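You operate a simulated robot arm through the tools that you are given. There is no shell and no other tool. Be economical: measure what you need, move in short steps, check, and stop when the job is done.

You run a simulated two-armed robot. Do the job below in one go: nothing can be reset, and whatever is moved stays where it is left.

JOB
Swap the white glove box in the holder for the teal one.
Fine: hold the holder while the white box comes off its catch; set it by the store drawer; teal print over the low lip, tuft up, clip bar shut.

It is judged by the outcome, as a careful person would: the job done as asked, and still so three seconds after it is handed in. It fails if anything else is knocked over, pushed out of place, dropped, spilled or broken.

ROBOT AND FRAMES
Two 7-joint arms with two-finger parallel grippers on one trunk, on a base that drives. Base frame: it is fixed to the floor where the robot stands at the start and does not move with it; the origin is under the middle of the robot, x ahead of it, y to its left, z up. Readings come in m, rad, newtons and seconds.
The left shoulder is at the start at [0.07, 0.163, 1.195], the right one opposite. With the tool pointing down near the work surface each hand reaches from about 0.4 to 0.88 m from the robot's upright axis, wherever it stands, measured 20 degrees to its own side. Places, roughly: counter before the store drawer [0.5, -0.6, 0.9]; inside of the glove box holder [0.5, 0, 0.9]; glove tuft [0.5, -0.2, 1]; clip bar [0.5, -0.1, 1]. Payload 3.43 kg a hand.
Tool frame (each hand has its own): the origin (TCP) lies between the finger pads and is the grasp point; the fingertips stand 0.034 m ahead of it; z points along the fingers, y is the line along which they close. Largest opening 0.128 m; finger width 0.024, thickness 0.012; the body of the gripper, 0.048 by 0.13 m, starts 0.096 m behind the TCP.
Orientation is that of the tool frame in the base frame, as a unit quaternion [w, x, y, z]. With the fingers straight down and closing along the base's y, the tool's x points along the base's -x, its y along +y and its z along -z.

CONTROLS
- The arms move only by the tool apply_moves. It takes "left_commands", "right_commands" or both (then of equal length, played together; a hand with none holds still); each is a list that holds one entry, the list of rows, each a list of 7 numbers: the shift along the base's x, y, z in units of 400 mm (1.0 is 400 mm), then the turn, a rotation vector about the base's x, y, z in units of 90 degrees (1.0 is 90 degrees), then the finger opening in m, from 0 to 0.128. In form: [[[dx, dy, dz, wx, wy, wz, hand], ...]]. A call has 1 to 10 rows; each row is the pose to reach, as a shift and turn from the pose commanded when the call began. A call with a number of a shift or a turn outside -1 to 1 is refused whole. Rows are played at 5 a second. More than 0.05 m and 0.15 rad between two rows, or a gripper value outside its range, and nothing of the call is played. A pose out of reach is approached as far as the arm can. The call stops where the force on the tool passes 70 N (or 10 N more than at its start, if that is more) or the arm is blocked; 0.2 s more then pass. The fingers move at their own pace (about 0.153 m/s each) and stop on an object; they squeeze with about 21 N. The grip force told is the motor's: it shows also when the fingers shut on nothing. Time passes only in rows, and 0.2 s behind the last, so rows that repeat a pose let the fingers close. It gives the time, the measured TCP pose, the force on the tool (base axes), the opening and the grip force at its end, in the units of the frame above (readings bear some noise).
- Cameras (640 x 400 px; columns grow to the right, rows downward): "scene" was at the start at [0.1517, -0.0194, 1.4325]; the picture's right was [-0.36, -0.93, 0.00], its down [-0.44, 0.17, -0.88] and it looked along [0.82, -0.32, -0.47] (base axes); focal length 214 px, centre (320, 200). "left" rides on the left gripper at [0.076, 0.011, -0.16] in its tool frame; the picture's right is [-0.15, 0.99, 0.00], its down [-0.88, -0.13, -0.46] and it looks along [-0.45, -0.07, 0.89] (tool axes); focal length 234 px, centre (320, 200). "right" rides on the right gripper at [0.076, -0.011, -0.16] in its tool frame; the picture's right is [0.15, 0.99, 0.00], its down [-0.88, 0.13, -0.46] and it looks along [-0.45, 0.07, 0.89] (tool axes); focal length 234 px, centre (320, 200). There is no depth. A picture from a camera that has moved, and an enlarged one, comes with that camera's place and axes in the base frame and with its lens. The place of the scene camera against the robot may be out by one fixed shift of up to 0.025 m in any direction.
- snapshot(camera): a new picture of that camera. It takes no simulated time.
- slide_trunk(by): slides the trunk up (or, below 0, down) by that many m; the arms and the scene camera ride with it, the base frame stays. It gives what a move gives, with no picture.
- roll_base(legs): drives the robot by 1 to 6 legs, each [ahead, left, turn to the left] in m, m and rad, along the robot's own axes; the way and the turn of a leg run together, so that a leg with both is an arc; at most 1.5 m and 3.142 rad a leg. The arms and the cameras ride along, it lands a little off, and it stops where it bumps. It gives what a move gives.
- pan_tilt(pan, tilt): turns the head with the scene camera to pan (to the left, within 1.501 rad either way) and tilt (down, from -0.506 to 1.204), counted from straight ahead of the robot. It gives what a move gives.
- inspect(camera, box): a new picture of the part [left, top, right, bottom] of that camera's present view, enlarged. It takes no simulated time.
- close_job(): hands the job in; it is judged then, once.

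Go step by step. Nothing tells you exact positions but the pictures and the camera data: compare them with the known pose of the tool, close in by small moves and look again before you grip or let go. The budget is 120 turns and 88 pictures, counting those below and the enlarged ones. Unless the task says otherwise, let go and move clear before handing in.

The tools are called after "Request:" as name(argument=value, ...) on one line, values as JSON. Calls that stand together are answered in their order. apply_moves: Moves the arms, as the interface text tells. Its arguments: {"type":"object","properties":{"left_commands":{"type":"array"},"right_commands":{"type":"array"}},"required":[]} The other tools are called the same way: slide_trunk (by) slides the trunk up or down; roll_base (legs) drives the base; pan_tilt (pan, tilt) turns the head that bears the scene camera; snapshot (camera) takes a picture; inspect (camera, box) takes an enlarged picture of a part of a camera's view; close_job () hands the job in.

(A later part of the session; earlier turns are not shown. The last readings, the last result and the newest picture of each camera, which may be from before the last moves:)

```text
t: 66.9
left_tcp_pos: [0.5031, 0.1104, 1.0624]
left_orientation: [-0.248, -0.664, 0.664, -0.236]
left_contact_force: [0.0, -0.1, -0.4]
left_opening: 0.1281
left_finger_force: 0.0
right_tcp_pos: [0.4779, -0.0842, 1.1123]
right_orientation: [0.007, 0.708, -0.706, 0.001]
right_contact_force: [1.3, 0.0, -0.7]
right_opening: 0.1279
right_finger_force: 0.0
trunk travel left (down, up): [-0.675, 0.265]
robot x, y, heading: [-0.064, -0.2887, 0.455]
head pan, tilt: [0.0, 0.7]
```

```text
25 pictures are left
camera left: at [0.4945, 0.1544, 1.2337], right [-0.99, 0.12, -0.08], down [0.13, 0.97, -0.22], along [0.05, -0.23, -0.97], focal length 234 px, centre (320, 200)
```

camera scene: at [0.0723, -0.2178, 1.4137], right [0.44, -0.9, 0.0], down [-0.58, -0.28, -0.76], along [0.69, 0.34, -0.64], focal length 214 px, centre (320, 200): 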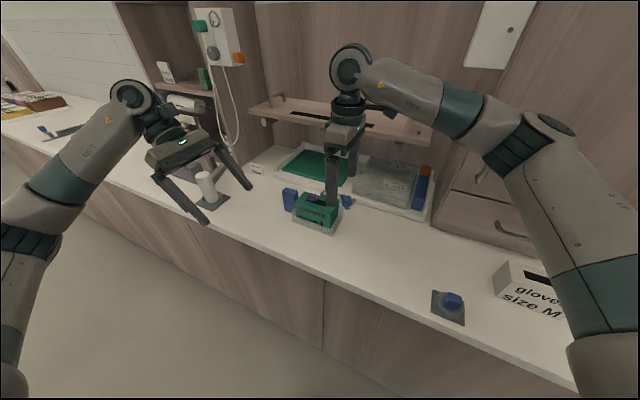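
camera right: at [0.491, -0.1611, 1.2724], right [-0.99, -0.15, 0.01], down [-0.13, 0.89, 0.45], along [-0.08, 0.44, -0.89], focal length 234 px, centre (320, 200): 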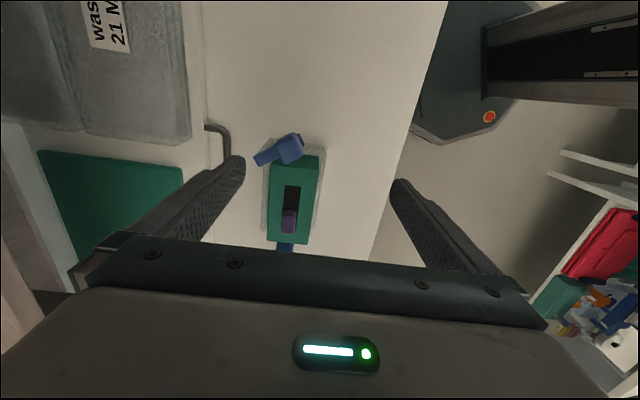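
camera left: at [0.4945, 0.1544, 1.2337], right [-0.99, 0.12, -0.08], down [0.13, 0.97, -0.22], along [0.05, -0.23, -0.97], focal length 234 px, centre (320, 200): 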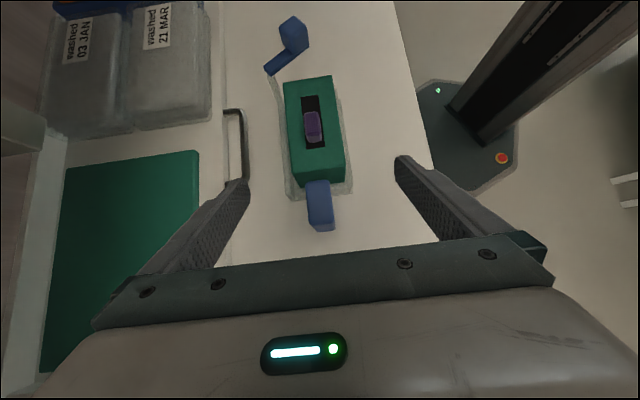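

The handle sits about 6 mm further in x than the hand. Correcting, then lowering to grip height.

Request:
apply_moves(left_commands=[[[0.016, 0, -0.08, 0, 0, 0, 0.128], [0.016, 0, -0.16, 0, 0, 0, 0.128], [0.016, 0, -0.226, 0, 0, 0, 0.128], [0.016, 0, -0.226, 0, 0, 0, 0.128]]])

Request:
snapshot(camera="left")

```text
t: 67.9
left_tcp_pos: [0.51, 0.1101, 0.9708]
left_orientation: [-0.248, -0.664, 0.665, -0.236]
left_contact_force: [-0.2, -0.5, -0.1]
left_opening: 0.1278
left_finger_force: 0.0
right_tcp_pos: [0.4778, -0.0869, 1.1112]
right_orientation: [0.008, 0.708, -0.706, 0.001]
right_contact_force: [0.6, -0.9, -0.5]
right_opening: 0.128
right_finger_force: 0.2
trunk travel left (down, up): [-0.675, 0.265]
robot x, y, heading: [-0.0687, -0.288, 0.456]
head pan, tilt: [0.0, 0.7]
```

```text
24 pictures are left
camera left: at [0.5013, 0.154, 1.1416], right [-0.99, 0.12, -0.08], down [0.13, 0.97, -0.22], along [0.05, -0.23, -0.97], focal length 234 px, centre (320, 200)
```

left: 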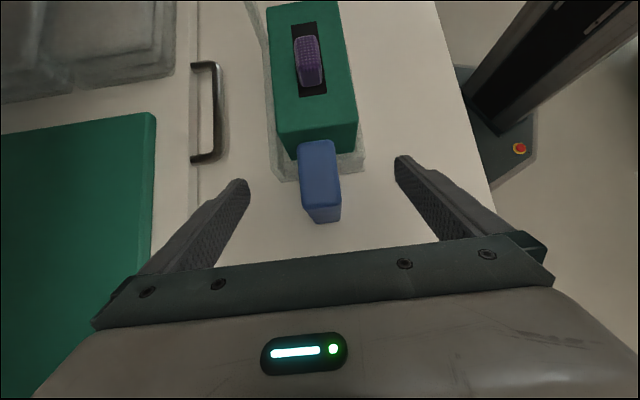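

The view matches the original grip, so the holder is displaced by about 0.029 m. Gripping, then sliding it back slowly.

Request:
apply_moves(left_commands=[[[0, 0, 0, 0, 0, 0, 0.0], [0, 0, 0, 0, 0, 0, 0.0], [0, 0, 0, 0, 0, 0, 0.0], [0, 0, 0, 0, 0, 0, 0.0]]])

Request:
apply_moves(left_commands=[[[-0.01, 0, 0, 0, 0, 0, 0.0], [-0.02, 0, 0, 0, 0, 0, 0.0], [-0.03, 0, 0, 0, 0, 0, 0.0], [-0.04, 0, 0, 0, 0, 0, 0.0], [-0.05, 0, 0, 0, 0, 0, 0.0], [-0.06, 0, 0, 0, 0, 0, 0.0], [-0.07, 0, 0, 0, 0, 0, 0.0], [-0.075, 0, 0, 0, 0, 0, 0.0], [-0.075, 0, 0, 0, 0, 0, 0.0]]])

Request:
inspect(camera="scene", box=[270, 170, 370, 250])

Request:
inspect(camera="left", box=[200, 0, 420, 190])

```text
t: 68.9
left_tcp_pos: [0.5098, 0.1091, 0.9703]
left_orientation: [-0.248, -0.664, 0.665, -0.236]
left_contact_force: [3.0, 0.4, 1.5]
left_opening: 0.0278
left_finger_force: 20.8
right_tcp_pos: [0.4789, -0.0861, 1.1116]
right_orientation: [0.008, 0.708, -0.706, 0.0]
right_contact_force: [0.3, 0.2, -1.0]
right_opening: 0.1282
right_finger_force: 0.1
trunk travel left (down, up): [-0.675, 0.265]
robot x, y, heading: [-0.0661, -0.29, 0.457]
head pan, tilt: [0.0, 0.7]
```

```text
t: 70.9
left_tcp_pos: [0.4807, 0.1101, 0.9702]
left_orientation: [-0.248, -0.664, 0.665, -0.235]
left_contact_force: [4.5, 0.9, 7.7]
left_opening: 0.0279
left_finger_force: 21.3
right_tcp_pos: [0.4785, -0.0866, 1.112]
right_orientation: [0.008, 0.708, -0.706, 0.002]
right_contact_force: [0.2, 0.2, 0.9]
right_opening: 0.128
right_finger_force: 0.1
trunk travel left (down, up): [-0.675, 0.265]
robot x, y, heading: [-0.0671, -0.2852, 0.458]
head pan, tilt: [0.0, 0.7]
```

```text
5.00 times, centred on (320, 210) of scene
camera zoom: at [0.0715, -0.2161, 1.4138], right [0.44, -0.9, 0.0], down [-0.58, -0.28, -0.77], along [0.69, 0.34, -0.64], focal length 1072 px, centre (320, 150)
```

zoom: 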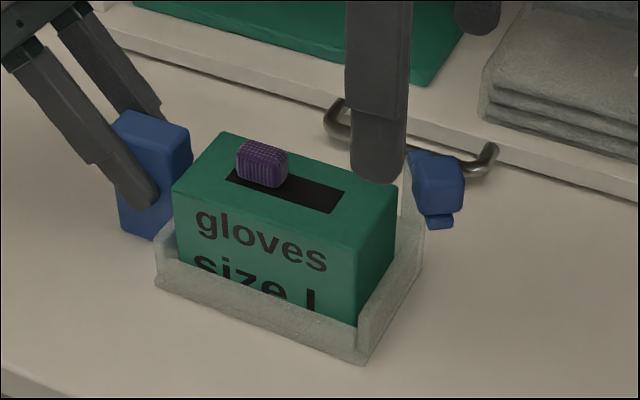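

```text
2.11 times, centred on (310, 95) of left
camera zoom: at [0.4714, 0.1541, 1.1418], right [-0.99, 0.12, -0.08], down [0.13, 0.97, -0.22], along [0.05, -0.23, -0.97], focal length 493 px, centre (341, 421)
```

zoom: 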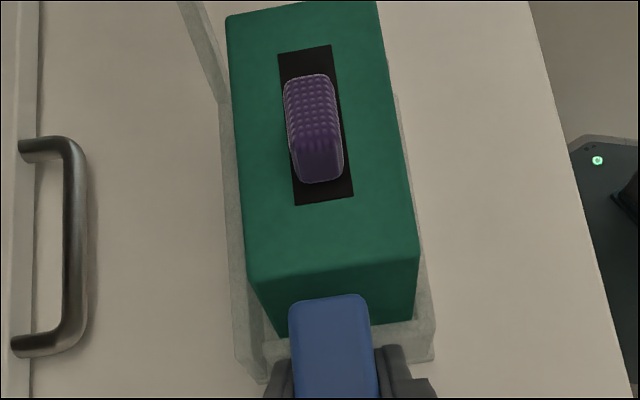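

The holder is back exactly where it was, and the box sits as the white one did, maybe 2 mm high. With the left hand still holding, I'll press gently on the box top with the right fingertips on either side of the tuft to make sure it is on its catch.

Request:
apply_moves(right_commands=[[[0, 0.07, 0.0, 0, 0, 0, 0.036], [-0.004, 0.14, 0, 0, 0, 0, 0.036], [-0.006, 0.21, 0, 0, 0, 0, 0.036], [-0.006, 0.21, -0.07, 0, 0, 0, 0.036], [-0.006, 0.21, -0.14, 0, 0, 0, 0.036], [-0.006, 0.21, -0.19, 0, 0, 0, 0.036], [-0.006, 0.21, -0.19, 0, 0, 0, 0.036]]])

Request:
inspect(camera="left", box=[200, 0, 420, 190])

```text
t: 72.5
left_tcp_pos: [0.4791, 0.1093, 0.9712]
left_orientation: [-0.248, -0.664, 0.666, -0.234]
left_contact_force: [-0.1, 0.7, 8.6]
left_opening: 0.0279
left_finger_force: 21.4
right_tcp_pos: [0.475, -0.0004, 1.036]
right_orientation: [0.007, 0.708, -0.706, 0.001]
right_contact_force: [0.1, 0.6, -0.2]
right_opening: 0.0362
right_finger_force: 0.1
trunk travel left (down, up): [-0.675, 0.265]
robot x, y, heading: [-0.0687, -0.2903, 0.458]
head pan, tilt: [0.0, 0.7]
```

```text
2.11 times, centred on (310, 95) of left
camera zoom: at [0.4709, 0.1539, 1.1418], right [-0.99, 0.12, -0.08], down [0.13, 0.97, -0.22], along [0.05, -0.23, -0.97], focal length 493 px, centre (341, 421)
```

zoom: 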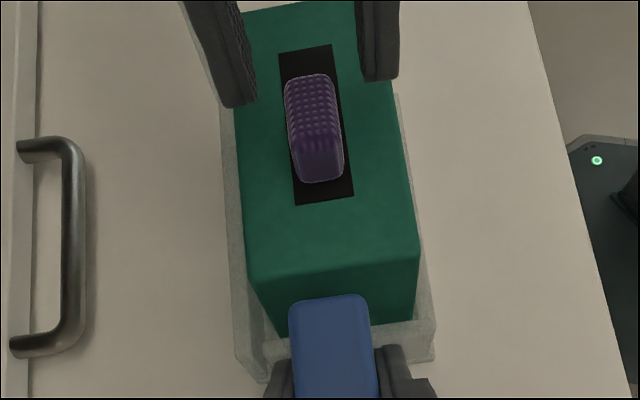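

Fingertips sit either side of the tuft. Narrowing slightly and pressing down in small steps.

Request:
apply_moves(right_commands=[[[0, 0, 0, 0, 0, 0, 0.028], [0, 0, -0.015, 0, 0, 0, 0.028], [0, 0, -0.03, 0, 0, 0, 0.028], [0, 0, -0.035, 0, 0, 0, 0.028], [0, 0, -0.04, 0, 0, 0, 0.028], [0, 0, -0.045, 0, 0, 0, 0.028]]])

```text
t: 73.9
left_tcp_pos: [0.4801, 0.1106, 0.9708]
left_orientation: [-0.249, -0.663, 0.666, -0.236]
left_contact_force: [0.2, -0.1, 6.7]
left_opening: 0.0277
left_finger_force: 21.5
right_tcp_pos: [0.4745, -0.0014, 1.0178]
right_orientation: [0.007, 0.709, -0.705, 0.0]
right_contact_force: [1.0, 0.2, 2.1]
right_opening: 0.0281
right_finger_force: 0.1
trunk travel left (down, up): [-0.675, 0.265]
robot x, y, heading: [-0.0656, -0.2857, 0.451]
head pan, tilt: [0.0, 0.7]
```

Request:
apply_moves(right_commands=[[[0, 0, -0.004, 0, 0, 0, 0.028], [0, 0, -0.008, 0, 0, 0, 0.028], [0, 0, -0.012, 0, 0, 0, 0.028], [0, 0, -0.012, 0, 0, 0, 0.028]]])

```text
t: 74.9
left_tcp_pos: [0.4785, 0.1094, 0.971]
left_orientation: [0.246, 0.665, -0.665, 0.235]
left_contact_force: [11.9, 6.8, -14.2]
left_opening: 0.0283
left_finger_force: 20.7
right_tcp_pos: [0.4741, -0.0017, 1.0174]
right_orientation: [0.003, 0.709, -0.706, 0.0]
right_contact_force: [-3.8, -5.9, 54.5]
right_opening: 0.0281
right_finger_force: 0.0
trunk travel left (down, up): [-0.675, 0.265]
robot x, y, heading: [-0.066, -0.2881, 0.46]
head pan, tilt: [0.0, 0.7]
```

54 N with no movement: the box is fully seated (top at z≈0.983). Raising the right hand and looking closely at the clip.

Request:
apply_moves(right_commands=[[[0, 0, 0.06, 0, 0, 0, 0.028], [0, 0, 0.16, 0, 0, 0, 0.0], [0, -0.08, 0.22, 0, 0, 0, 0.0], [0, -0.18, 0.22, 0, 0, 0, 0.0], [0, -0.3, 0.22, 0, 0, 0, 0.0], [0, -0.4, 0.22, 0, 0, 0, 0.0]]])

Request:
inspect(camera="right", box=[230, 120, 390, 260])

Request:
inspect(camera="scene", box=[300, 170, 380, 230])

```text
t: 76.3
left_tcp_pos: [0.4801, 0.1108, 0.9698]
left_orientation: [0.248, 0.665, -0.665, 0.235]
left_contact_force: [0.2, 1.2, 4.4]
left_opening: 0.0277
left_finger_force: 21.0
right_tcp_pos: [0.4741, -0.1625, 1.0997]
right_orientation: [0.006, 0.708, -0.706, 0.001]
right_contact_force: [0.3, 0.3, -0.4]
right_opening: 0.0
right_finger_force: 21.5
trunk travel left (down, up): [-0.675, 0.265]
robot x, y, heading: [-0.0659, -0.2915, 0.457]
head pan, tilt: [0.0, 0.7]
```

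```text
2.86 times, centred on (310, 190) of right
camera zoom: at [0.4871, -0.2352, 1.2611], right [-0.99, -0.15, 0.01], down [-0.13, 0.89, 0.45], along [-0.08, 0.44, -0.89], focal length 669 px, centre (349, 229)
```

zoom: 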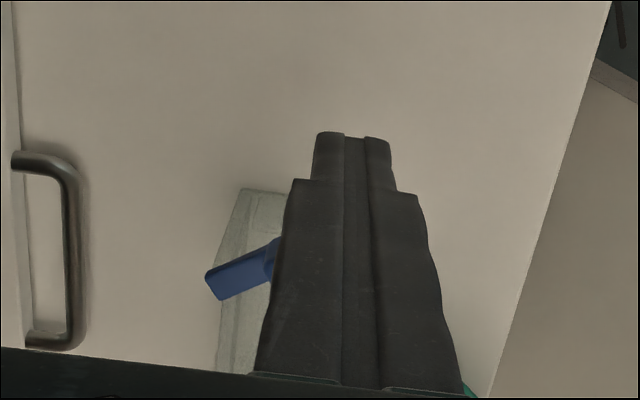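

```text
6.67 times, centred on (340, 200) of scene
camera zoom: at [0.0719, -0.217, 1.4137], right [0.44, -0.9, 0.0], down [-0.58, -0.28, -0.77], along [0.69, 0.34, -0.64], focal length 1430 px, centre (187, 200)
```

zoom: 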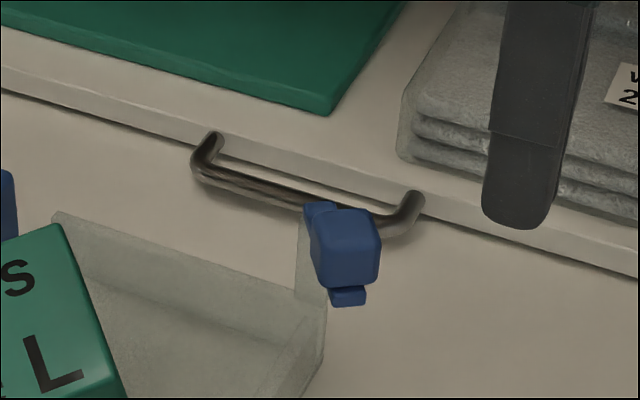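

The teal box is no longer sitting right: it seems to have been disturbed as the fingers closed on the way up. Looking before anything else.

Request:
inspect(camera="scene", box=[240, 140, 400, 250])

Request:
inspect(camera="left", box=[180, 0, 440, 200])

```text
3.64 times, centred on (320, 195) of scene
camera zoom: at [0.0719, -0.217, 1.4137], right [0.44, -0.9, 0.0], down [-0.58, -0.28, -0.77], along [0.69, 0.34, -0.64], focal length 780 px, centre (320, 218)
```

zoom: 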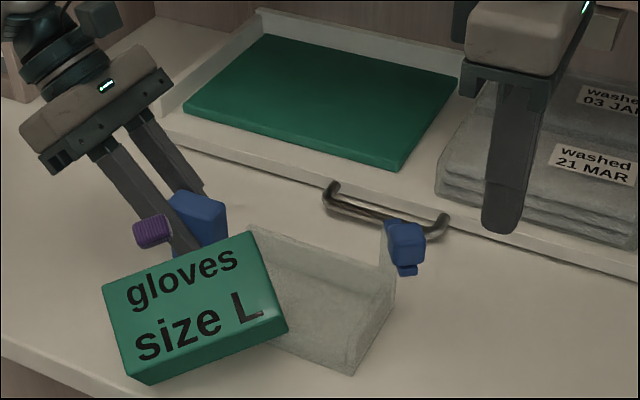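

```text
2.00 times, centred on (310, 100) of left
camera zoom: at [0.4715, 0.1539, 1.1415], right [-0.99, 0.12, -0.08], down [0.13, 0.97, -0.22], along [0.05, -0.23, -0.97], focal length 468 px, centre (340, 400)
```

zoom: 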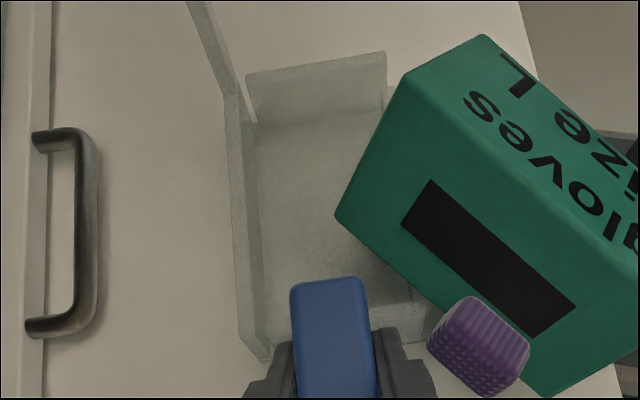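

I pinched the tuft: closing the fingers low on the way up lifted the box and it tipped onto its back over the front lip, print up. It is still on the counter. I'll look at it from above with the right hand and plan a recovery, with the left hand staying still for now.

Request:
apply_moves(right_commands=[[[0, 0, 0.1, 0, 0, 0, 0.128], [-0.03, 0.08, 0.18, 0, 0, 0, 0.128], [-0.07, 0.16, 0.25, 0, 0, 0, 0.128], [-0.1, 0.25, 0.27, 0, 0, 0, 0.128], [-0.135, 0.33, 0.27, 0, 0, 0, 0.128], [-0.135, 0.33, 0.27, 0, 0, 0, 0.128]]])

Request:
snapshot(camera="right")

Request:
snapshot(camera="left")

```text
t: 77.7
left_tcp_pos: [0.4796, 0.1102, 0.97]
left_orientation: [-0.248, -0.664, 0.665, -0.235]
left_contact_force: [0.1, -0.4, 3.2]
left_opening: 0.0279
left_finger_force: 20.9
right_tcp_pos: [0.42, -0.0305, 1.2063]
right_orientation: [0.008, 0.708, -0.706, 0.001]
right_contact_force: [0.4, 0.3, -0.3]
right_opening: 0.1281
right_finger_force: 0.0
trunk travel left (down, up): [-0.675, 0.265]
robot x, y, heading: [-0.0652, -0.2896, 0.456]
head pan, tilt: [0.0, 0.7]
```

```text
16 pictures are left
camera right: at [0.4329, -0.1037, 1.3668], right [-0.99, -0.15, 0.01], down [-0.13, 0.89, 0.45], along [-0.08, 0.44, -0.89], focal length 234 px, centre (320, 200)
```

right: 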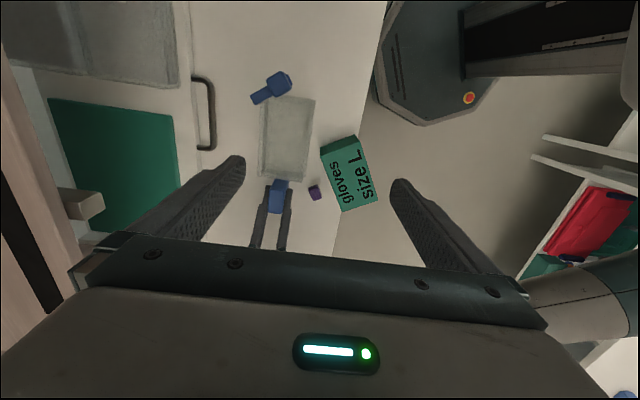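

```text
15 pictures are left
camera left: at [0.4715, 0.1537, 1.1416], right [-0.99, 0.12, -0.08], down [0.13, 0.97, -0.22], along [0.05, -0.23, -0.97], focal length 234 px, centre (320, 200)
```

left: 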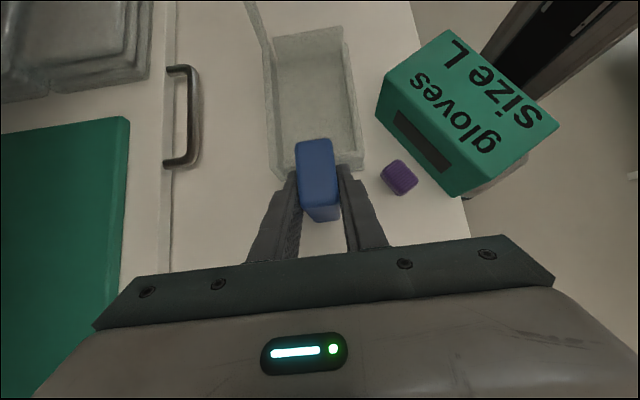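

The box now lies on its back on the counter at about (0.35, 0.05), print up, partly over the front edge, and the tuft looks to have come away beside it. I'll take one close view for an exact grip across its top and bottom faces.

Request:
inspect(camera="right", box=[280, 110, 410, 230])

```text
3.33 times, centred on (345, 170) of right
camera zoom: at [0.4329, -0.1037, 1.3668], right [-0.99, -0.15, 0.01], down [-0.13, 0.89, 0.45], along [-0.08, 0.44, -0.89], focal length 781 px, centre (237, 300)
```

zoom: 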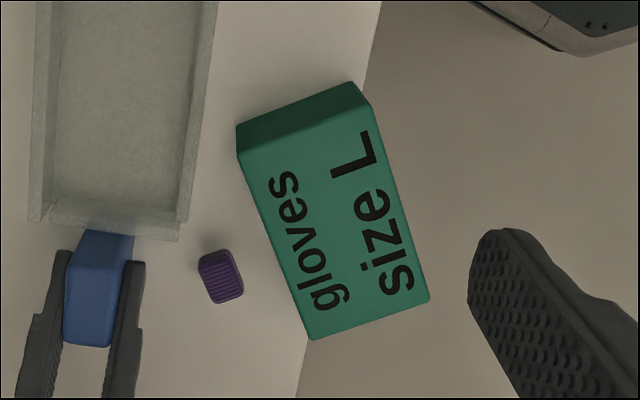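

Box centre is about (0.346, 0.045) and its top faces 28° left of +x; only a narrow margin keeps it on the counter, so I must be gentle. I'll turn the right hand 28° and come over it.

Request:
apply_moves(right_commands=[[[-0.04, 0.04, 0, 0, 0, 0.08, 0.1], [-0.08, 0.08, 0, 0, 0, 0.16, 0.1], [-0.12, 0.12, 0, 0, 0, 0.24, 0.1], [-0.1725, 0.169, 0, 0, 0, 0.316, 0.1], [-0.1725, 0.169, -0.1, 0, 0, 0.316, 0.1], [-0.1725, 0.169, -0.2, 0, 0, 0.316, 0.1], [-0.1725, 0.169, -0.3, 0, 0, 0.316, 0.1], [-0.1725, 0.169, -0.3, 0, 0, 0.316, 0.1]]])

Request:
snapshot(camera="right")

```text
t: 79.5
left_tcp_pos: [0.4801, 0.1106, 0.9708]
left_orientation: [0.248, 0.664, -0.664, 0.237]
left_contact_force: [-1.0, -0.9, 3.2]
left_opening: 0.0277
left_finger_force: 20.8
right_tcp_pos: [0.3126, 0.0134, 1.1502]
right_orientation: [0.007, 0.86, -0.511, 0.002]
right_contact_force: [0.4, 0.4, -0.1]
right_opening: 0.1001
right_finger_force: 0.1
right hand out of reach, approached as far as the arm can: row 3, 4, 5, 6, 7, 8
trunk travel left (down, up): [-0.675, 0.265]
robot x, y, heading: [-0.0641, -0.288, 0.457]
head pan, tilt: [0.0, 0.7]
```

```text
13 pictures are left
camera right: at [0.3586, -0.0444, 1.311], right [-0.8, -0.6, 0.01], down [-0.53, 0.72, 0.45], along [-0.28, 0.35, -0.89], focal length 234 px, centre (320, 200)
```

right: 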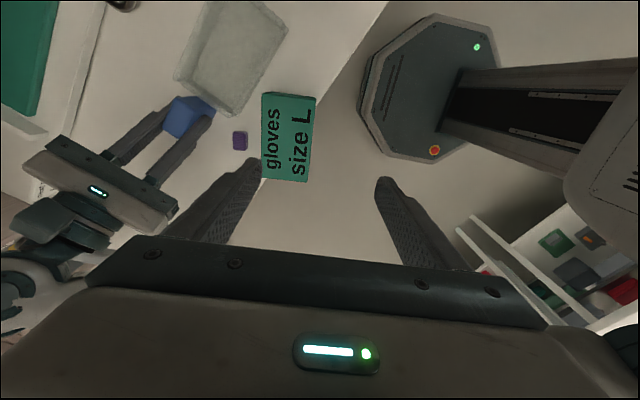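

The orientation is right but reach falls about 4 cm short at this yaw. I'll withdraw the right hand, release the handle (opening only slightly, to spare the tuft), retract the left, then turn the base a further 17° left.

Request:
apply_moves(left_commands=[[[0, 0, 0, 0, 0, 0, 0.056], [0, 0, 0, 0, 0, 0, 0.056], [0, 0.05, 0.07, 0, 0, 0, 0.056], [0, 0.1, 0.15, 0, 0, 0, 0.056], [0, 0.1, 0.26, 0, 0, 0, 0.056], [-0.07, 0.1, 0.34, 0, 0, 0, 0.056], [-0.17, 0.1, 0.36, 0, 0, 0, 0.056], [-0.28, 0.1, 0.36, 0, 0, 0, 0.056], [-0.38, 0.1, 0.36, 0, 0, 0, 0.056]]], right_commands=[[[0, -0.02, 0.08, 0, 0, 0, 0.1], [0, -0.1, 0.12, 0, 0, -0.03, 0.1], [0, -0.2, 0.12, 0, 0, -0.06, 0.1], [0, -0.3, 0.12, 0, 0, -0.1, 0.1], [0, -0.4, 0.12, 0, 0, -0.13, 0.1], [0, -0.4, 0.12, 0, 0, -0.16, 0.1], [0, -0.4, 0.12, 0, 0, -0.19, 0.1], [0, -0.4, 0.12, 0, 0, -0.19, 0.1], [0, -0.4, 0.12, 0, 0, -0.19, 0.1]]])

Request:
roll_base(legs=[[-0.06, 0.0, 0], [0, 0, 0.3], [0.03, 0.03, 0]])

```text
t: 81.5
left_tcp_pos: [0.3265, 0.1496, 1.116]
left_orientation: [-0.246, -0.665, 0.665, -0.236]
left_contact_force: [-0.9, 0.8, -0.5]
left_opening: 0.0563
left_finger_force: 0.0
right_tcp_pos: [0.3142, -0.1431, 1.197]
right_orientation: [0.007, 0.774, -0.633, 0.002]
right_contact_force: [0.9, 0.0, 0.4]
right_opening: 0.0998
right_finger_force: 0.1
trunk travel left (down, up): [-0.675, 0.265]
robot x, y, heading: [-0.0629, -0.2901, 0.452]
head pan, tilt: [0.0, 0.7]
```

```text
t: 83.9
left_tcp_pos: [0.1292, 0.2572, 1.1182]
left_orientation: [0.21, 0.756, -0.56, 0.268]
left_contact_force: [0.1, -1.0, 1.1]
left_opening: 0.0562
left_finger_force: 0.2
right_tcp_pos: [0.2058, -0.0252, 1.1985]
right_orientation: [0.007, 0.86, -0.511, 0.002]
right_contact_force: [-0.4, 0.7, 0.2]
right_opening: 0.1
right_finger_force: 0.0
trunk travel left (down, up): [-0.675, 0.265]
robot x, y, heading: [-0.1187, -0.2744, 0.749]
head pan, tilt: [0.0, 0.7]
```

Base at (−0.119, −0.274), heading 43°, with the right hand at the wanted yaw. Moving over the box.

Request:
apply_moves(right_commands=[[[0.1, 0.04, 0, 0, 0, 0, 0.1], [0.2, 0.08, 0, 0, 0, 0, 0.1], [0.3, 0.12, 0, 0, 0, 0, 0.1], [0.363, 0.156, -0.05, 0, 0, 0, 0.1], [0.363, 0.156, -0.15, 0, 0, 0, 0.1], [0.363, 0.156, -0.27, 0, 0, 0, 0.1], [0.363, 0.156, -0.27, 0, 0, 0, 0.1]]])

Request:
snapshot(camera="right")

```text
t: 85.5
left_tcp_pos: [0.1293, 0.2599, 1.1161]
left_orientation: [0.211, 0.755, -0.559, 0.27]
left_contact_force: [-0.9, -0.3, -0.9]
left_opening: 0.0558
left_finger_force: 0.1
right_tcp_pos: [0.339, 0.0325, 1.1063]
right_orientation: [0.006, 0.859, -0.513, 0.002]
right_contact_force: [0.4, -0.4, 0.1]
right_opening: 0.0999
right_finger_force: 0.1
right hand out of reach, approached as far as the arm can: row 4, 5, 6, 7
trunk travel left (down, up): [-0.675, 0.265]
robot x, y, heading: [-0.1206, -0.2787, 0.752]
head pan, tilt: [0.0, 0.7]
```

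```text
12 pictures are left
camera right: at [0.385, -0.0258, 1.267], right [-0.8, -0.6, 0.01], down [-0.53, 0.72, 0.45], along [-0.27, 0.35, -0.89], focal length 234 px, centre (320, 200)
```

right: 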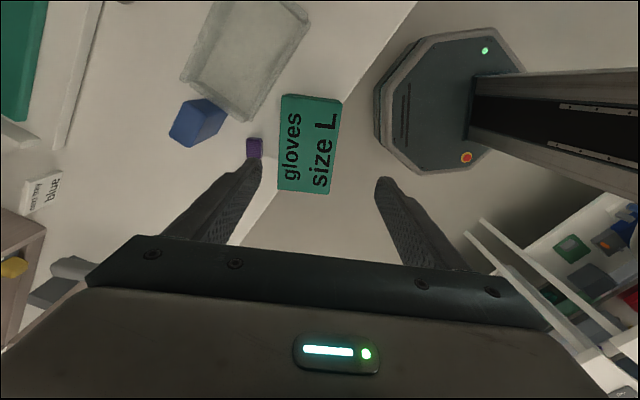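

Slightly short still. Driving 3 cm ahead, then fine-centring.

Request:
roll_base(legs=[[0.035, 0, 0]])

```text
t: 86.4
left_tcp_pos: [0.1529, 0.282, 1.1181]
left_orientation: [0.209, 0.755, -0.559, 0.271]
left_contact_force: [-0.9, -0.4, 0.6]
left_opening: 0.0561
left_finger_force: 0.0
right_tcp_pos: [0.3635, 0.0554, 1.108]
right_orientation: [0.005, 0.859, -0.512, 0.002]
right_contact_force: [0.4, 0.2, 0.4]
right_opening: 0.0999
right_finger_force: 0.1
trunk travel left (down, up): [-0.675, 0.265]
robot x, y, heading: [-0.0945, -0.2484, 0.753]
head pan, tilt: [0.0, 0.7]
```

Request:
apply_moves(right_commands=[[[-0.031, -0.0485, 0, 0, 0, 0, 0.1], [-0.031, -0.0485, -0.1, 0, 0, 0, 0.1], [-0.031, -0.0485, -0.195, 0, 0, 0, 0.1], [-0.031, -0.0485, -0.195, 0, 0, 0, 0.1]]])

Request:
snapshot(camera="right")

```text
t: 87.4
left_tcp_pos: [0.1546, 0.2842, 1.1174]
left_orientation: [0.209, 0.756, -0.558, 0.27]
left_contact_force: [0.3, -0.7, 0.7]
left_opening: 0.056
left_finger_force: 0.0
right_tcp_pos: [0.3507, 0.0357, 1.0284]
right_orientation: [0.005, 0.859, -0.512, 0.003]
right_contact_force: [-1.1, -0.1, 0.6]
right_opening: 0.0999
right_finger_force: 0.1
trunk travel left (down, up): [-0.675, 0.265]
robot x, y, heading: [-0.0924, -0.2505, 0.754]
head pan, tilt: [0.0, 0.7]
```

```text
11 pictures are left
camera right: at [0.3964, -0.0226, 1.1888], right [-0.8, -0.6, 0.01], down [-0.53, 0.72, 0.45], along [-0.27, 0.35, -0.89], focal length 234 px, centre (320, 200)
```

right: 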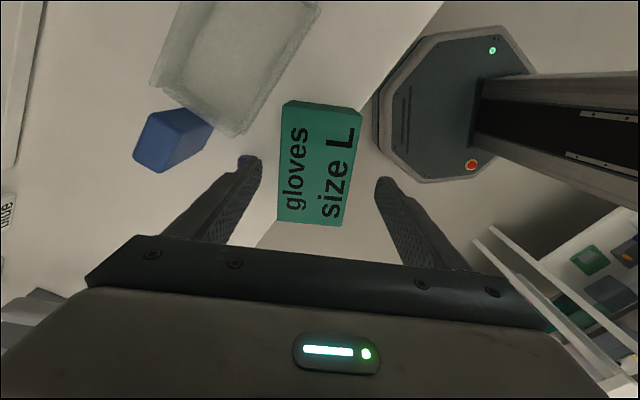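

Well centred between the fingers. Narrowing a little to clear the tuft, lowering, then closing.

Request:
apply_moves(right_commands=[[[0, 0, 0, 0, 0, 0, 0.092], [0, 0, -0.06, 0, 0, 0, 0.092], [0, 0, -0.12, 0, 0, 0, 0.092], [0, 0, -0.18, 0, 0, 0, 0.092], [0, 0, -0.18, 0, 0, 0, 0.04], [0, 0, -0.18, 0, 0, 0, 0.04], [0, 0, -0.18, 0, 0, 0, 0.04]]])

```text
t: 89.0
left_tcp_pos: [0.1554, 0.2844, 1.1165]
left_orientation: [0.21, 0.755, -0.559, 0.27]
left_contact_force: [0.1, -0.3, -0.1]
left_opening: 0.0562
left_finger_force: 0.1
right_tcp_pos: [0.3516, 0.0362, 0.9582]
right_orientation: [0.006, 0.859, -0.512, 0.002]
right_contact_force: [1.3, 0.4, 6.9]
right_opening: 0.0748
right_finger_force: 20.8
trunk travel left (down, up): [-0.675, 0.265]
robot x, y, heading: [-0.0893, -0.2489, 0.752]
head pan, tilt: [0.0, 0.7]
```

Box gripped firmly (0.075). Lifting it clear and squaring it up; then I'll back the base off so the hand can tilt forward and stand the box upright on the free counter where it first stood.

Request:
apply_moves(right_commands=[[[0, 0, 0.05, 0, 0, 0, 0.04], [0, 0, 0.15, 0, 0, 0, 0.04], [0, 0, 0.26, 0, 0, 0, 0.04], [0, -0.05, 0.36, 0, 0, -0.06, 0.04], [-0.03, -0.14, 0.42, 0, 0, -0.12, 0.04], [-0.06, -0.24, 0.45, 0, 0, -0.18, 0.04], [-0.09, -0.34, 0.45, 0, 0, -0.24, 0.04], [-0.12, -0.44, 0.45, 0, 0, -0.3, 0.04], [-0.12, -0.54, 0.45, 0, 0, -0.316, 0.04]]])

Request:
roll_base(legs=[[-0.25, 0, 0], [0, 0, -0.5], [0, 0.15, 0]])

```text
t: 91.0
left_tcp_pos: [0.1464, 0.3021, 1.1104]
left_orientation: [0.213, 0.756, -0.554, 0.275]
left_contact_force: [-1.7, -0.1, -0.3]
left_opening: 0.056
left_finger_force: 0.1
right_tcp_pos: [0.2971, -0.1571, 1.1373]
right_orientation: [0.009, 0.713, -0.702, 0.007]
right_contact_force: [0.3, 0.7, -3.5]
right_opening: 0.0749
right_finger_force: 21.3
trunk travel left (down, up): [-0.675, 0.265]
robot x, y, heading: [-0.0898, -0.245, 0.762]
head pan, tilt: [0.0, 0.7]
```

```text
t: 95.2
left_tcp_pos: [0.163, 0.0747, 1.1176]
left_orientation: [-0.27, -0.594, 0.728, -0.21]
left_contact_force: [0.7, -1.1, 0.3]
left_opening: 0.0563
left_finger_force: 0.2
right_tcp_pos: [0.072, -0.4019, 1.1373]
right_orientation: [-0.007, -0.51, 0.86, 0.002]
right_contact_force: [-1.3, -0.7, -2.7]
right_opening: 0.0749
right_finger_force: 20.9
trunk travel left (down, up): [-0.675, 0.265]
robot x, y, heading: [-0.3102, -0.2737, 0.257]
head pan, tilt: [0.0, 0.7]
```

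Restoring the yaw and moving over the free area, then tilting the box upright by 60° (print towards the robot).

Request:
apply_moves(right_commands=[[[0.1, 0.06, 0.01, 0, 0, 0.06, 0.04], [0.2, 0.12, 0.02, 0, 0, 0.12, 0.04], [0.3, 0.18, 0.03, 0, 0, 0.18, 0.04], [0.4, 0.24, 0.03, 0, 0, 0.24, 0.04], [0.5, 0.3, 0.03, 0, 0, 0.3, 0.04], [0.6, 0.36, 0.03, 0, 0, 0.319, 0.04], [0.66, 0.42, 0.03, 0, 0, 0.319, 0.04], [0.66, 0.42, 0.03, 0, 0, 0.319, 0.04]]])

Request:
apply_moves(right_commands=[[[0, 0, 0, 0, -0.09, 0, 0.04], [0, 0, 0, 0, -0.18, 0, 0.04], [0, 0, 0, 0, -0.27, 0, 0.04], [0, 0, 0, 0, -0.36, 0, 0.04], [0, 0, 0, 0, -0.45, 0, 0.04], [0, 0, 0, 0, -0.54, 0, 0.04], [0, 0, 0, 0, -0.63, 0, 0.04], [0, 0, 0, 0, -0.667, 0, 0.04], [0, 0, 0, 0, -0.667, 0, 0.04]]])

Request:
snapshot(camera="scene")

```text
t: 97.0
left_tcp_pos: [0.1628, 0.0758, 1.1167]
left_orientation: [-0.27, -0.594, 0.728, -0.21]
left_contact_force: [0.9, 0.1, -0.4]
left_opening: 0.056
left_finger_force: 0.2
right_tcp_pos: [0.2351, -0.2396, 1.1416]
right_orientation: [-0.007, -0.706, 0.709, -0.001]
right_contact_force: [-0.5, 0.5, -3.7]
right_opening: 0.0748
right_finger_force: 20.6
right hand out of reach, approached as far as the arm can: row 5, 6, 7, 8
trunk travel left (down, up): [-0.675, 0.265]
robot x, y, heading: [-0.3129, -0.2751, 0.248]
head pan, tilt: [0.0, 0.7]
```

```text
t: 99.0
left_tcp_pos: [0.1636, 0.0763, 1.1164]
left_orientation: [-0.27, -0.593, 0.729, -0.209]
left_contact_force: [0.4, 0.4, -0.4]
left_opening: 0.0562
left_finger_force: 0.0
right_tcp_pos: [0.233, -0.2401, 1.1385]
right_orientation: [0.348, -0.611, 0.616, -0.355]
right_contact_force: [-0.5, -0.5, -3.7]
right_opening: 0.0747
right_finger_force: 21.5
trunk travel left (down, up): [-0.675, 0.265]
robot x, y, heading: [-0.3109, -0.2766, 0.254]
head pan, tilt: [0.0, 0.7]
```

```text
10 pictures are left
camera scene: at [-0.1631, -0.2264, 1.4136], right [0.25, -0.97, 0.0], down [-0.62, -0.16, -0.76], along [0.74, 0.19, -0.64], focal length 214 px, centre (320, 200)
```

scene: 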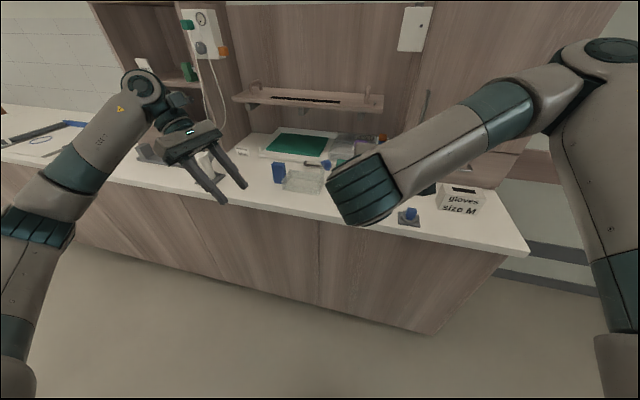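

The tilt worked. Carrying the box forward over the clear counter spot (box back edge to land near x≈0.47, y≈−0.22) and lowering close to the counter.

Request:
apply_moves(right_commands=[[[0.11, 0.01, 0, 0, 0, 0, 0.04], [0.22, 0.02, 0, 0, 0, 0, 0.04], [0.33, 0.03, 0, 0, 0, 0, 0.04], [0.43, 0.04, 0, 0, 0, 0, 0.04], [0.51, 0.05, -0.05, 0, 0, 0, 0.04], [0.51, 0.05, -0.16, 0, 0, 0, 0.04], [0.51, 0.05, -0.27, 0, 0, 0, 0.04], [0.51, 0.05, -0.36, 0, 0, 0, 0.04], [0.51, 0.05, -0.4, 0, 0, 0, 0.04], [0.51, 0.05, -0.4, 0, 0, 0, 0.04]]])

Request:
snapshot(camera="right")

```text
t: 101.2
left_tcp_pos: [0.1632, 0.0753, 1.1171]
left_orientation: [-0.271, -0.593, 0.729, -0.209]
left_contact_force: [-0.8, 0.7, -0.2]
left_opening: 0.0559
left_finger_force: 0.1
right_tcp_pos: [0.4369, -0.2185, 0.979]
right_orientation: [0.349, -0.611, 0.616, -0.355]
right_contact_force: [-0.4, 0.1, -2.6]
right_opening: 0.0748
right_finger_force: 20.7
trunk travel left (down, up): [-0.675, 0.265]
robot x, y, heading: [-0.3102, -0.2767, 0.256]
head pan, tilt: [0.0, 0.7]
```

```text
9 pictures are left
camera right: at [0.3043, -0.2918, 1.0694], right [-0.5, -0.15, -0.85], down [-0.45, 0.89, 0.11], along [0.74, 0.44, -0.51], focal length 234 px, centre (320, 200)
```

right: 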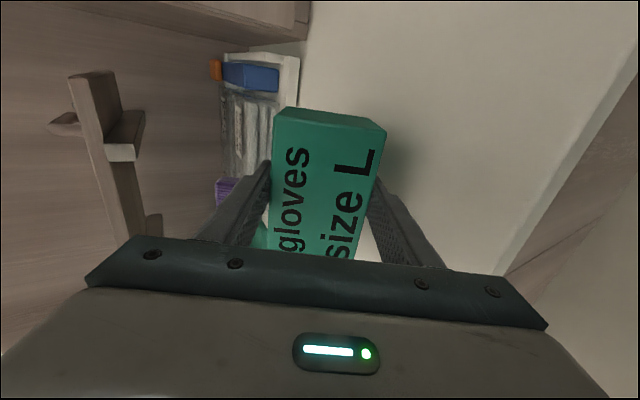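

The tuft is attached after all, just drawn further out of the slot. Lowering until the box's back edge touches.

Request:
apply_moves(right_commands=[[[0, 0, -0.012, 0, 0, 0, 0.04], [0, 0, -0.024, 0, 0, 0, 0.04], [0, 0, -0.036, 0, 0, 0, 0.04], [0, 0, -0.042, 0, 0, 0, 0.04], [0, 0, -0.042, 0, 0, 0, 0.04]]])

```text
t: 102.4
left_tcp_pos: [0.1628, 0.0756, 1.1163]
left_orientation: [-0.271, -0.593, 0.729, -0.209]
left_contact_force: [0.3, -1.0, 0.1]
left_opening: 0.0561
left_finger_force: 0.2
right_tcp_pos: [0.4378, -0.2195, 0.9628]
right_orientation: [0.349, -0.612, 0.616, -0.354]
right_contact_force: [0.5, 0.5, -2.7]
right_opening: 0.075
right_finger_force: 21.1
trunk travel left (down, up): [-0.675, 0.265]
robot x, y, heading: [-0.3145, -0.2743, 0.247]
head pan, tilt: [0.0, 0.7]
```

Request:
apply_moves(right_commands=[[[0, 0, -0.004, 0, 0, 0, 0.04], [0, 0, -0.008, 0, 0, 0, 0.04], [0, 0, -0.012, 0, 0, 0, 0.04], [0, 0, -0.016, 0, 0, 0, 0.04]]])

```text
t: 103.4
left_tcp_pos: [0.1595, 0.0753, 1.1186]
left_orientation: [-0.269, -0.594, 0.729, -0.21]
left_contact_force: [-0.5, -0.2, 0.3]
left_opening: 0.0561
left_finger_force: 0.1
right_tcp_pos: [0.4374, -0.2199, 0.9617]
right_orientation: [0.352, -0.609, 0.614, -0.357]
right_contact_force: [0.9, -1.6, 26.7]
right_opening: 0.0746
right_finger_force: 20.7
trunk travel left (down, up): [-0.675, 0.265]
robot x, y, heading: [-0.3112, -0.2733, 0.246]
head pan, tilt: [0.0, 0.7]
```

The edge touched as predicted. Now releasing slightly and withdrawing slowly toward the robot, so the box tips down onto its base over the lower fingertip.

Request:
apply_moves(right_commands=[[[0, 0, 0.012, 0, 0, 0, 0.083], [0, 0, 0.012, 0, 0, 0, 0.084], [-0.015, 0, 0.012, 0, 0, 0, 0.084], [-0.03, 0, 0.012, 0, 0, 0, 0.084], [-0.045, 0, 0.012, 0, 0, 0, 0.084], [-0.06, 0, 0.012, 0, 0, 0, 0.084], [-0.075, 0, 0.012, 0, 0, 0, 0.084], [-0.09, 0, 0.012, 0, 0, 0, 0.084], [-0.11, 0, 0.012, 0, 0, 0, 0.084], [-0.14, 0, 0.012, 0, 0, 0, 0.084]]])

Request:
snapshot(camera="right")

```text
t: 105.6
left_tcp_pos: [0.163, 0.075, 1.1157]
left_orientation: [-0.271, -0.593, 0.729, -0.209]
left_contact_force: [0.0, 0.4, -0.8]
left_opening: 0.0561
left_finger_force: 0.2
right_tcp_pos: [0.3821, -0.2202, 0.9622]
right_orientation: [0.349, -0.61, 0.616, -0.356]
right_contact_force: [21.2, -0.4, 23.1]
right_opening: 0.081
right_finger_force: 0.0
trunk travel left (down, up): [-0.675, 0.265]
robot x, y, heading: [-0.3095, -0.2759, 0.255]
head pan, tilt: [0.0, 0.7]
```

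```text
8 pictures are left
camera right: at [0.2485, -0.2932, 1.052], right [-0.5, -0.14, -0.86], down [-0.45, 0.89, 0.11], along [0.74, 0.44, -0.51], focal length 234 px, centre (320, 200)
```

right: 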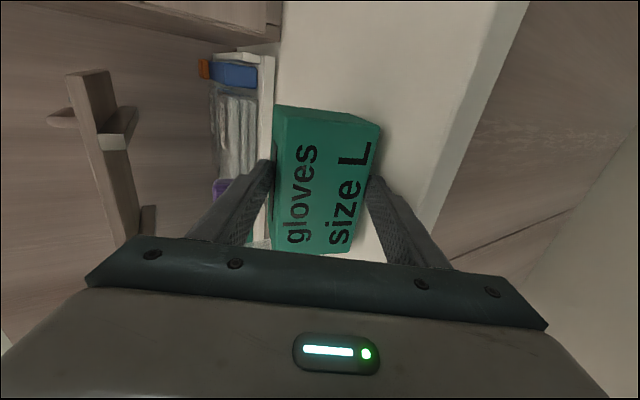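

The box wedged in the too-narrow opening and was dragged along. I'll re-grip it flush, carry it back to the spot, and then open wide while raising, so the lower finger stays level.

Request:
apply_moves(right_commands=[[[0, 0, 0.008, 0, 0, 0, 0.04], [0, 0, 0.02, 0, 0, 0, 0.04], [0, 0, 0.04, 0, 0, 0, 0.04], [0.03, 0, 0.06, 0, 0, 0, 0.04], [0.1, 0, 0.06, 0, 0, 0, 0.04], [0.18, 0, 0.06, 0, 0, 0, 0.04], [0.2, 0, 0.03, 0, 0, 0, 0.04], [0.2, 0, 0.015, 0, 0, 0, 0.04], [0.2, 0, 0.008, 0, 0, 0, 0.04], [0.2, 0, 0.003, 0, 0, 0, 0.04]]])

```text
t: 107.8
left_tcp_pos: [0.1633, 0.0754, 1.1155]
left_orientation: [-0.271, -0.593, 0.729, -0.209]
left_contact_force: [0.2, 0.6, 0.1]
left_opening: 0.056
left_finger_force: 0.1
right_tcp_pos: [0.4627, -0.2207, 0.9642]
right_orientation: [0.348, -0.611, 0.616, -0.355]
right_contact_force: [1.0, 0.3, 1.4]
right_opening: 0.0801
right_finger_force: 20.5
trunk travel left (down, up): [-0.675, 0.265]
robot x, y, heading: [-0.31, -0.2736, 0.252]
head pan, tilt: [0.0, 0.7]
```

Touching down again. Opening wide while raising so the lower finger acts as a ramp, then withdrawing.

Request:
apply_moves(right_commands=[[[0, 0, 0.012, 0, 0, 0, 0.09], [0, 0, 0.028, 0, 0, 0, 0.104], [0, 0, 0.046, 0, 0, 0, 0.12], [0, 0, 0.046, 0, 0, 0, 0.12], [-0.02, 0, 0.046, 0, 0, 0, 0.12], [-0.04, 0, 0.046, 0, 0, 0, 0.12], [-0.06, 0, 0.046, 0, 0, 0, 0.12], [-0.08, 0, 0.046, 0, 0, 0, 0.12], [-0.11, 0, 0.046, 0, 0, 0, 0.12], [-0.15, 0, 0.046, 0, 0, 0, 0.12]]])

Request:
snapshot(camera="right")

```text
t: 110.0
left_tcp_pos: [0.1624, 0.0751, 1.1166]
left_orientation: [-0.271, -0.593, 0.729, -0.21]
left_contact_force: [-0.7, -0.5, 0.1]
left_opening: 0.0563
left_finger_force: 0.1
right_tcp_pos: [0.4006, -0.2199, 0.9815]
right_orientation: [0.349, -0.611, 0.615, -0.355]
right_contact_force: [0.0, -0.6, -2.8]
right_opening: 0.1185
right_finger_force: 0.1
trunk travel left (down, up): [-0.675, 0.265]
robot x, y, heading: [-0.3103, -0.273, 0.255]
head pan, tilt: [0.0, 0.7]
```

```text
7 pictures are left
camera right: at [0.2672, -0.2927, 1.0714], right [-0.5, -0.15, -0.85], down [-0.45, 0.89, 0.11], along [0.74, 0.44, -0.51], focal length 234 px, centre (320, 200)
```

right: 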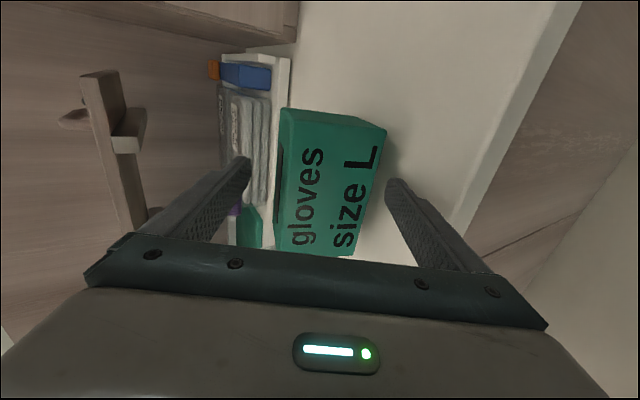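

The hand still bears the box's weight (−2.8 N), so something is hanging on. I need one close look.

Request:
inspect(camera="right", box=[200, 100, 430, 270])

```text
2.35 times, centred on (315, 185) of right
camera zoom: at [0.2672, -0.2927, 1.0714], right [-0.5, -0.15, -0.85], down [-0.45, 0.89, 0.11], along [0.74, 0.44, -0.51], focal length 551 px, centre (332, 235)
```

zoom: 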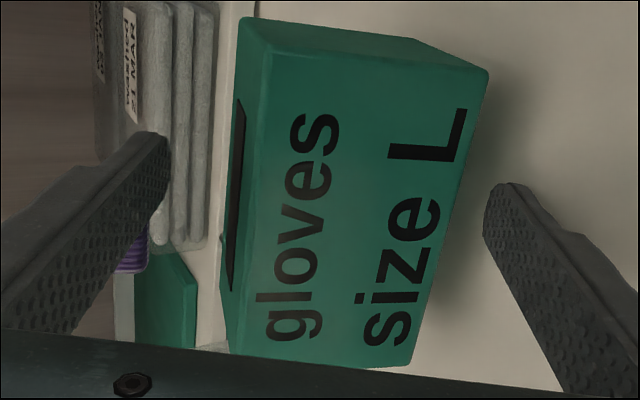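

The box hangs freely between the fingers with gaps on both sides, apparently by the drawn-out tuft over the upper finger. I'll lower that finger a little by partly closing and see whether the load comes off.

Request:
apply_moves(right_commands=[[[0, 0, 0, 0, 0, 0, 0.114], [0, 0, -0.004, 0, 0, 0, 0.108], [0, 0, -0.01, 0, 0, 0, 0.104], [0, 0, -0.01, 0, 0, 0, 0.104]]])

```text
t: 111.0
left_tcp_pos: [0.1632, 0.0752, 1.1166]
left_orientation: [-0.271, -0.593, 0.729, -0.209]
left_contact_force: [-0.8, -0.4, -0.5]
left_opening: 0.0561
left_finger_force: 0.1
right_tcp_pos: [0.4019, -0.2188, 0.9762]
right_orientation: [0.348, -0.611, 0.616, -0.354]
right_contact_force: [-0.1, 1.5, -2.8]
right_opening: 0.1025
right_finger_force: 0.2
trunk travel left (down, up): [-0.675, 0.265]
robot x, y, heading: [-0.3119, -0.2756, 0.25]
head pan, tilt: [0.0, 0.7]
```

Still carried by the upper finger, so it does hang there. Lowering further in the same way.

Request:
apply_moves(right_commands=[[[0, 0, -0.004, 0, 0, 0, 0.1], [0, 0, -0.01, 0, 0, 0, 0.096], [0, 0, -0.016, 0, 0, 0, 0.092], [0, 0, -0.02, 0, 0, 0, 0.09], [0, 0, -0.02, 0, 0, 0, 0.09]]])

Request:
snapshot(camera="right")

```text
t: 112.2
left_tcp_pos: [0.163, 0.075, 1.1157]
left_orientation: [-0.271, -0.593, 0.729, -0.209]
left_contact_force: [0.4, -0.2, -0.8]
left_opening: 0.056
left_finger_force: 0.0
right_tcp_pos: [0.4015, -0.2198, 0.9685]
right_orientation: [0.348, -0.612, 0.616, -0.355]
right_contact_force: [-0.2, 0.9, 0.1]
right_opening: 0.0895
right_finger_force: 0.1
trunk travel left (down, up): [-0.675, 0.265]
robot x, y, heading: [-0.3112, -0.2701, 0.251]
head pan, tilt: [0.0, 0.7]
```

```text
5 pictures are left
camera right: at [0.2678, -0.2931, 1.0591], right [-0.5, -0.15, -0.85], down [-0.45, 0.89, 0.11], along [0.74, 0.44, -0.51], focal length 234 px, centre (320, 200)
```

right: 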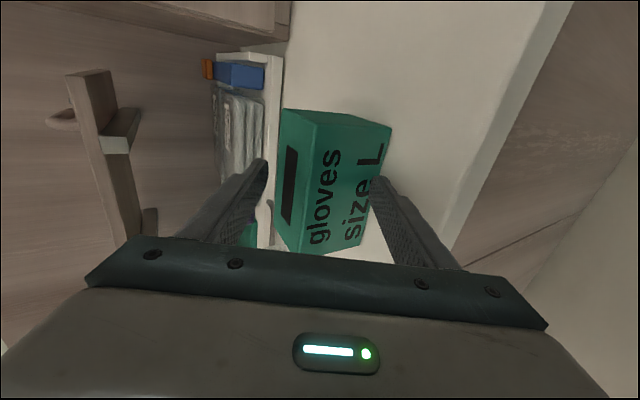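

The load is off and the box stands upright on the counter, print towards the robot. Withdrawing the hand straight back along its fingers, to slide from under the tuft.

Request:
apply_moves(right_commands=[[[-0.022, 0, 0.0125, 0, 0, 0, 0.09], [-0.044, 0, 0.025, 0, 0, 0, 0.09], [-0.066, 0, 0.038, 0, 0, 0, 0.09], [-0.088, 0, 0.05, 0, 0, 0, 0.09], [-0.12, 0, 0.07, 0, 0, 0, 0.09], [-0.16, 0, 0.093, 0, 0, 0, 0.09], [-0.22, 0, 0.127, 0, 0, 0, 0.09], [-0.3, 0, 0.17, 0, 0, 0, 0.09], [-0.4, 0, 0.22, 0, 0, 0, 0.09]]])

Request:
snapshot(camera="right")

```text
t: 114.2
left_tcp_pos: [0.1612, 0.0778, 1.117]
left_orientation: [-0.27, -0.593, 0.729, -0.211]
left_contact_force: [-0.6, -0.2, -0.1]
left_opening: 0.0563
left_finger_force: 0.2
right_tcp_pos: [0.2413, -0.2188, 1.0563]
right_orientation: [0.349, -0.611, 0.615, -0.356]
right_contact_force: [-1.0, -1.0, 0.5]
right_opening: 0.0903
right_finger_force: 0.0
trunk travel left (down, up): [-0.675, 0.265]
robot x, y, heading: [-0.3113, -0.2758, 0.256]
head pan, tilt: [0.0, 0.7]
```

```text
4 pictures are left
camera right: at [0.1073, -0.2907, 1.1465], right [-0.5, -0.15, -0.85], down [-0.45, 0.89, 0.11], along [0.74, 0.44, -0.51], focal length 234 px, centre (320, 200)
```

right: 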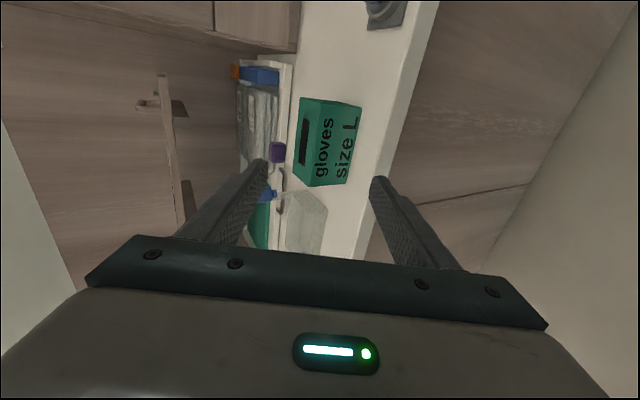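

The box stands upright at about (0.427, −0.208), turned about 2.5°, with the tuft up. Note for the release: last time the rear finger pushed the back wall as it opened, so this time I'll grip higher and open only slightly. Raising and turning the right hand tool-down again, then driving to the earlier working pose.

Request:
apply_moves(right_commands=[[[0, 0, 0.1, 0, 0.08, 0, 0.128], [0, 0, 0.2, 0, 0.16, 0, 0.128], [0, 0, 0.3, 0, 0.25, 0, 0.128], [0, 0, 0.36, 0, 0.34, 0, 0.128], [0, 0, 0.36, 0, 0.43, 0, 0.128], [0, 0, 0.36, 0, 0.52, 0, 0.128], [0, 0, 0.36, 0, 0.6, 0, 0.128], [0, 0, 0.36, 0, 0.667, 0, 0.128]]])

Request:
roll_base(legs=[[0, 0, 0.2], [0.217, -0.116, 0]])

```text
t: 116.0
left_tcp_pos: [0.1614, 0.0762, 1.1161]
left_orientation: [-0.27, -0.593, 0.729, -0.209]
left_contact_force: [-0.4, 0.6, 0.2]
left_opening: 0.056
left_finger_force: 0.0
right_tcp_pos: [0.2275, -0.218, 1.1976]
right_orientation: [-0.006, -0.706, 0.708, -0.002]
right_contact_force: [0.4, 0.1, 0.6]
right_opening: 0.1279
right_finger_force: 0.0
right hand out of reach, approached as far as the arm can: row 7, 8
trunk travel left (down, up): [-0.675, 0.265]
robot x, y, heading: [-0.3122, -0.2729, 0.249]
head pan, tilt: [0.0, 0.7]
```

```text
t: 118.6
left_tcp_pos: [0.3313, 0.1529, 1.1171]
left_orientation: [-0.248, -0.663, 0.666, -0.236]
left_contact_force: [0.9, -0.2, -1.0]
left_opening: 0.0563
left_finger_force: 0.1
right_tcp_pos: [0.4523, -0.122, 1.1968]
right_orientation: [0.005, 0.773, -0.634, 0.001]
right_contact_force: [-0.7, 0.1, 0.3]
right_opening: 0.1283
right_finger_force: 0.1
trunk travel left (down, up): [-0.675, 0.265]
robot x, y, heading: [-0.0637, -0.2855, 0.455]
head pan, tilt: [0.0, 0.7]
```

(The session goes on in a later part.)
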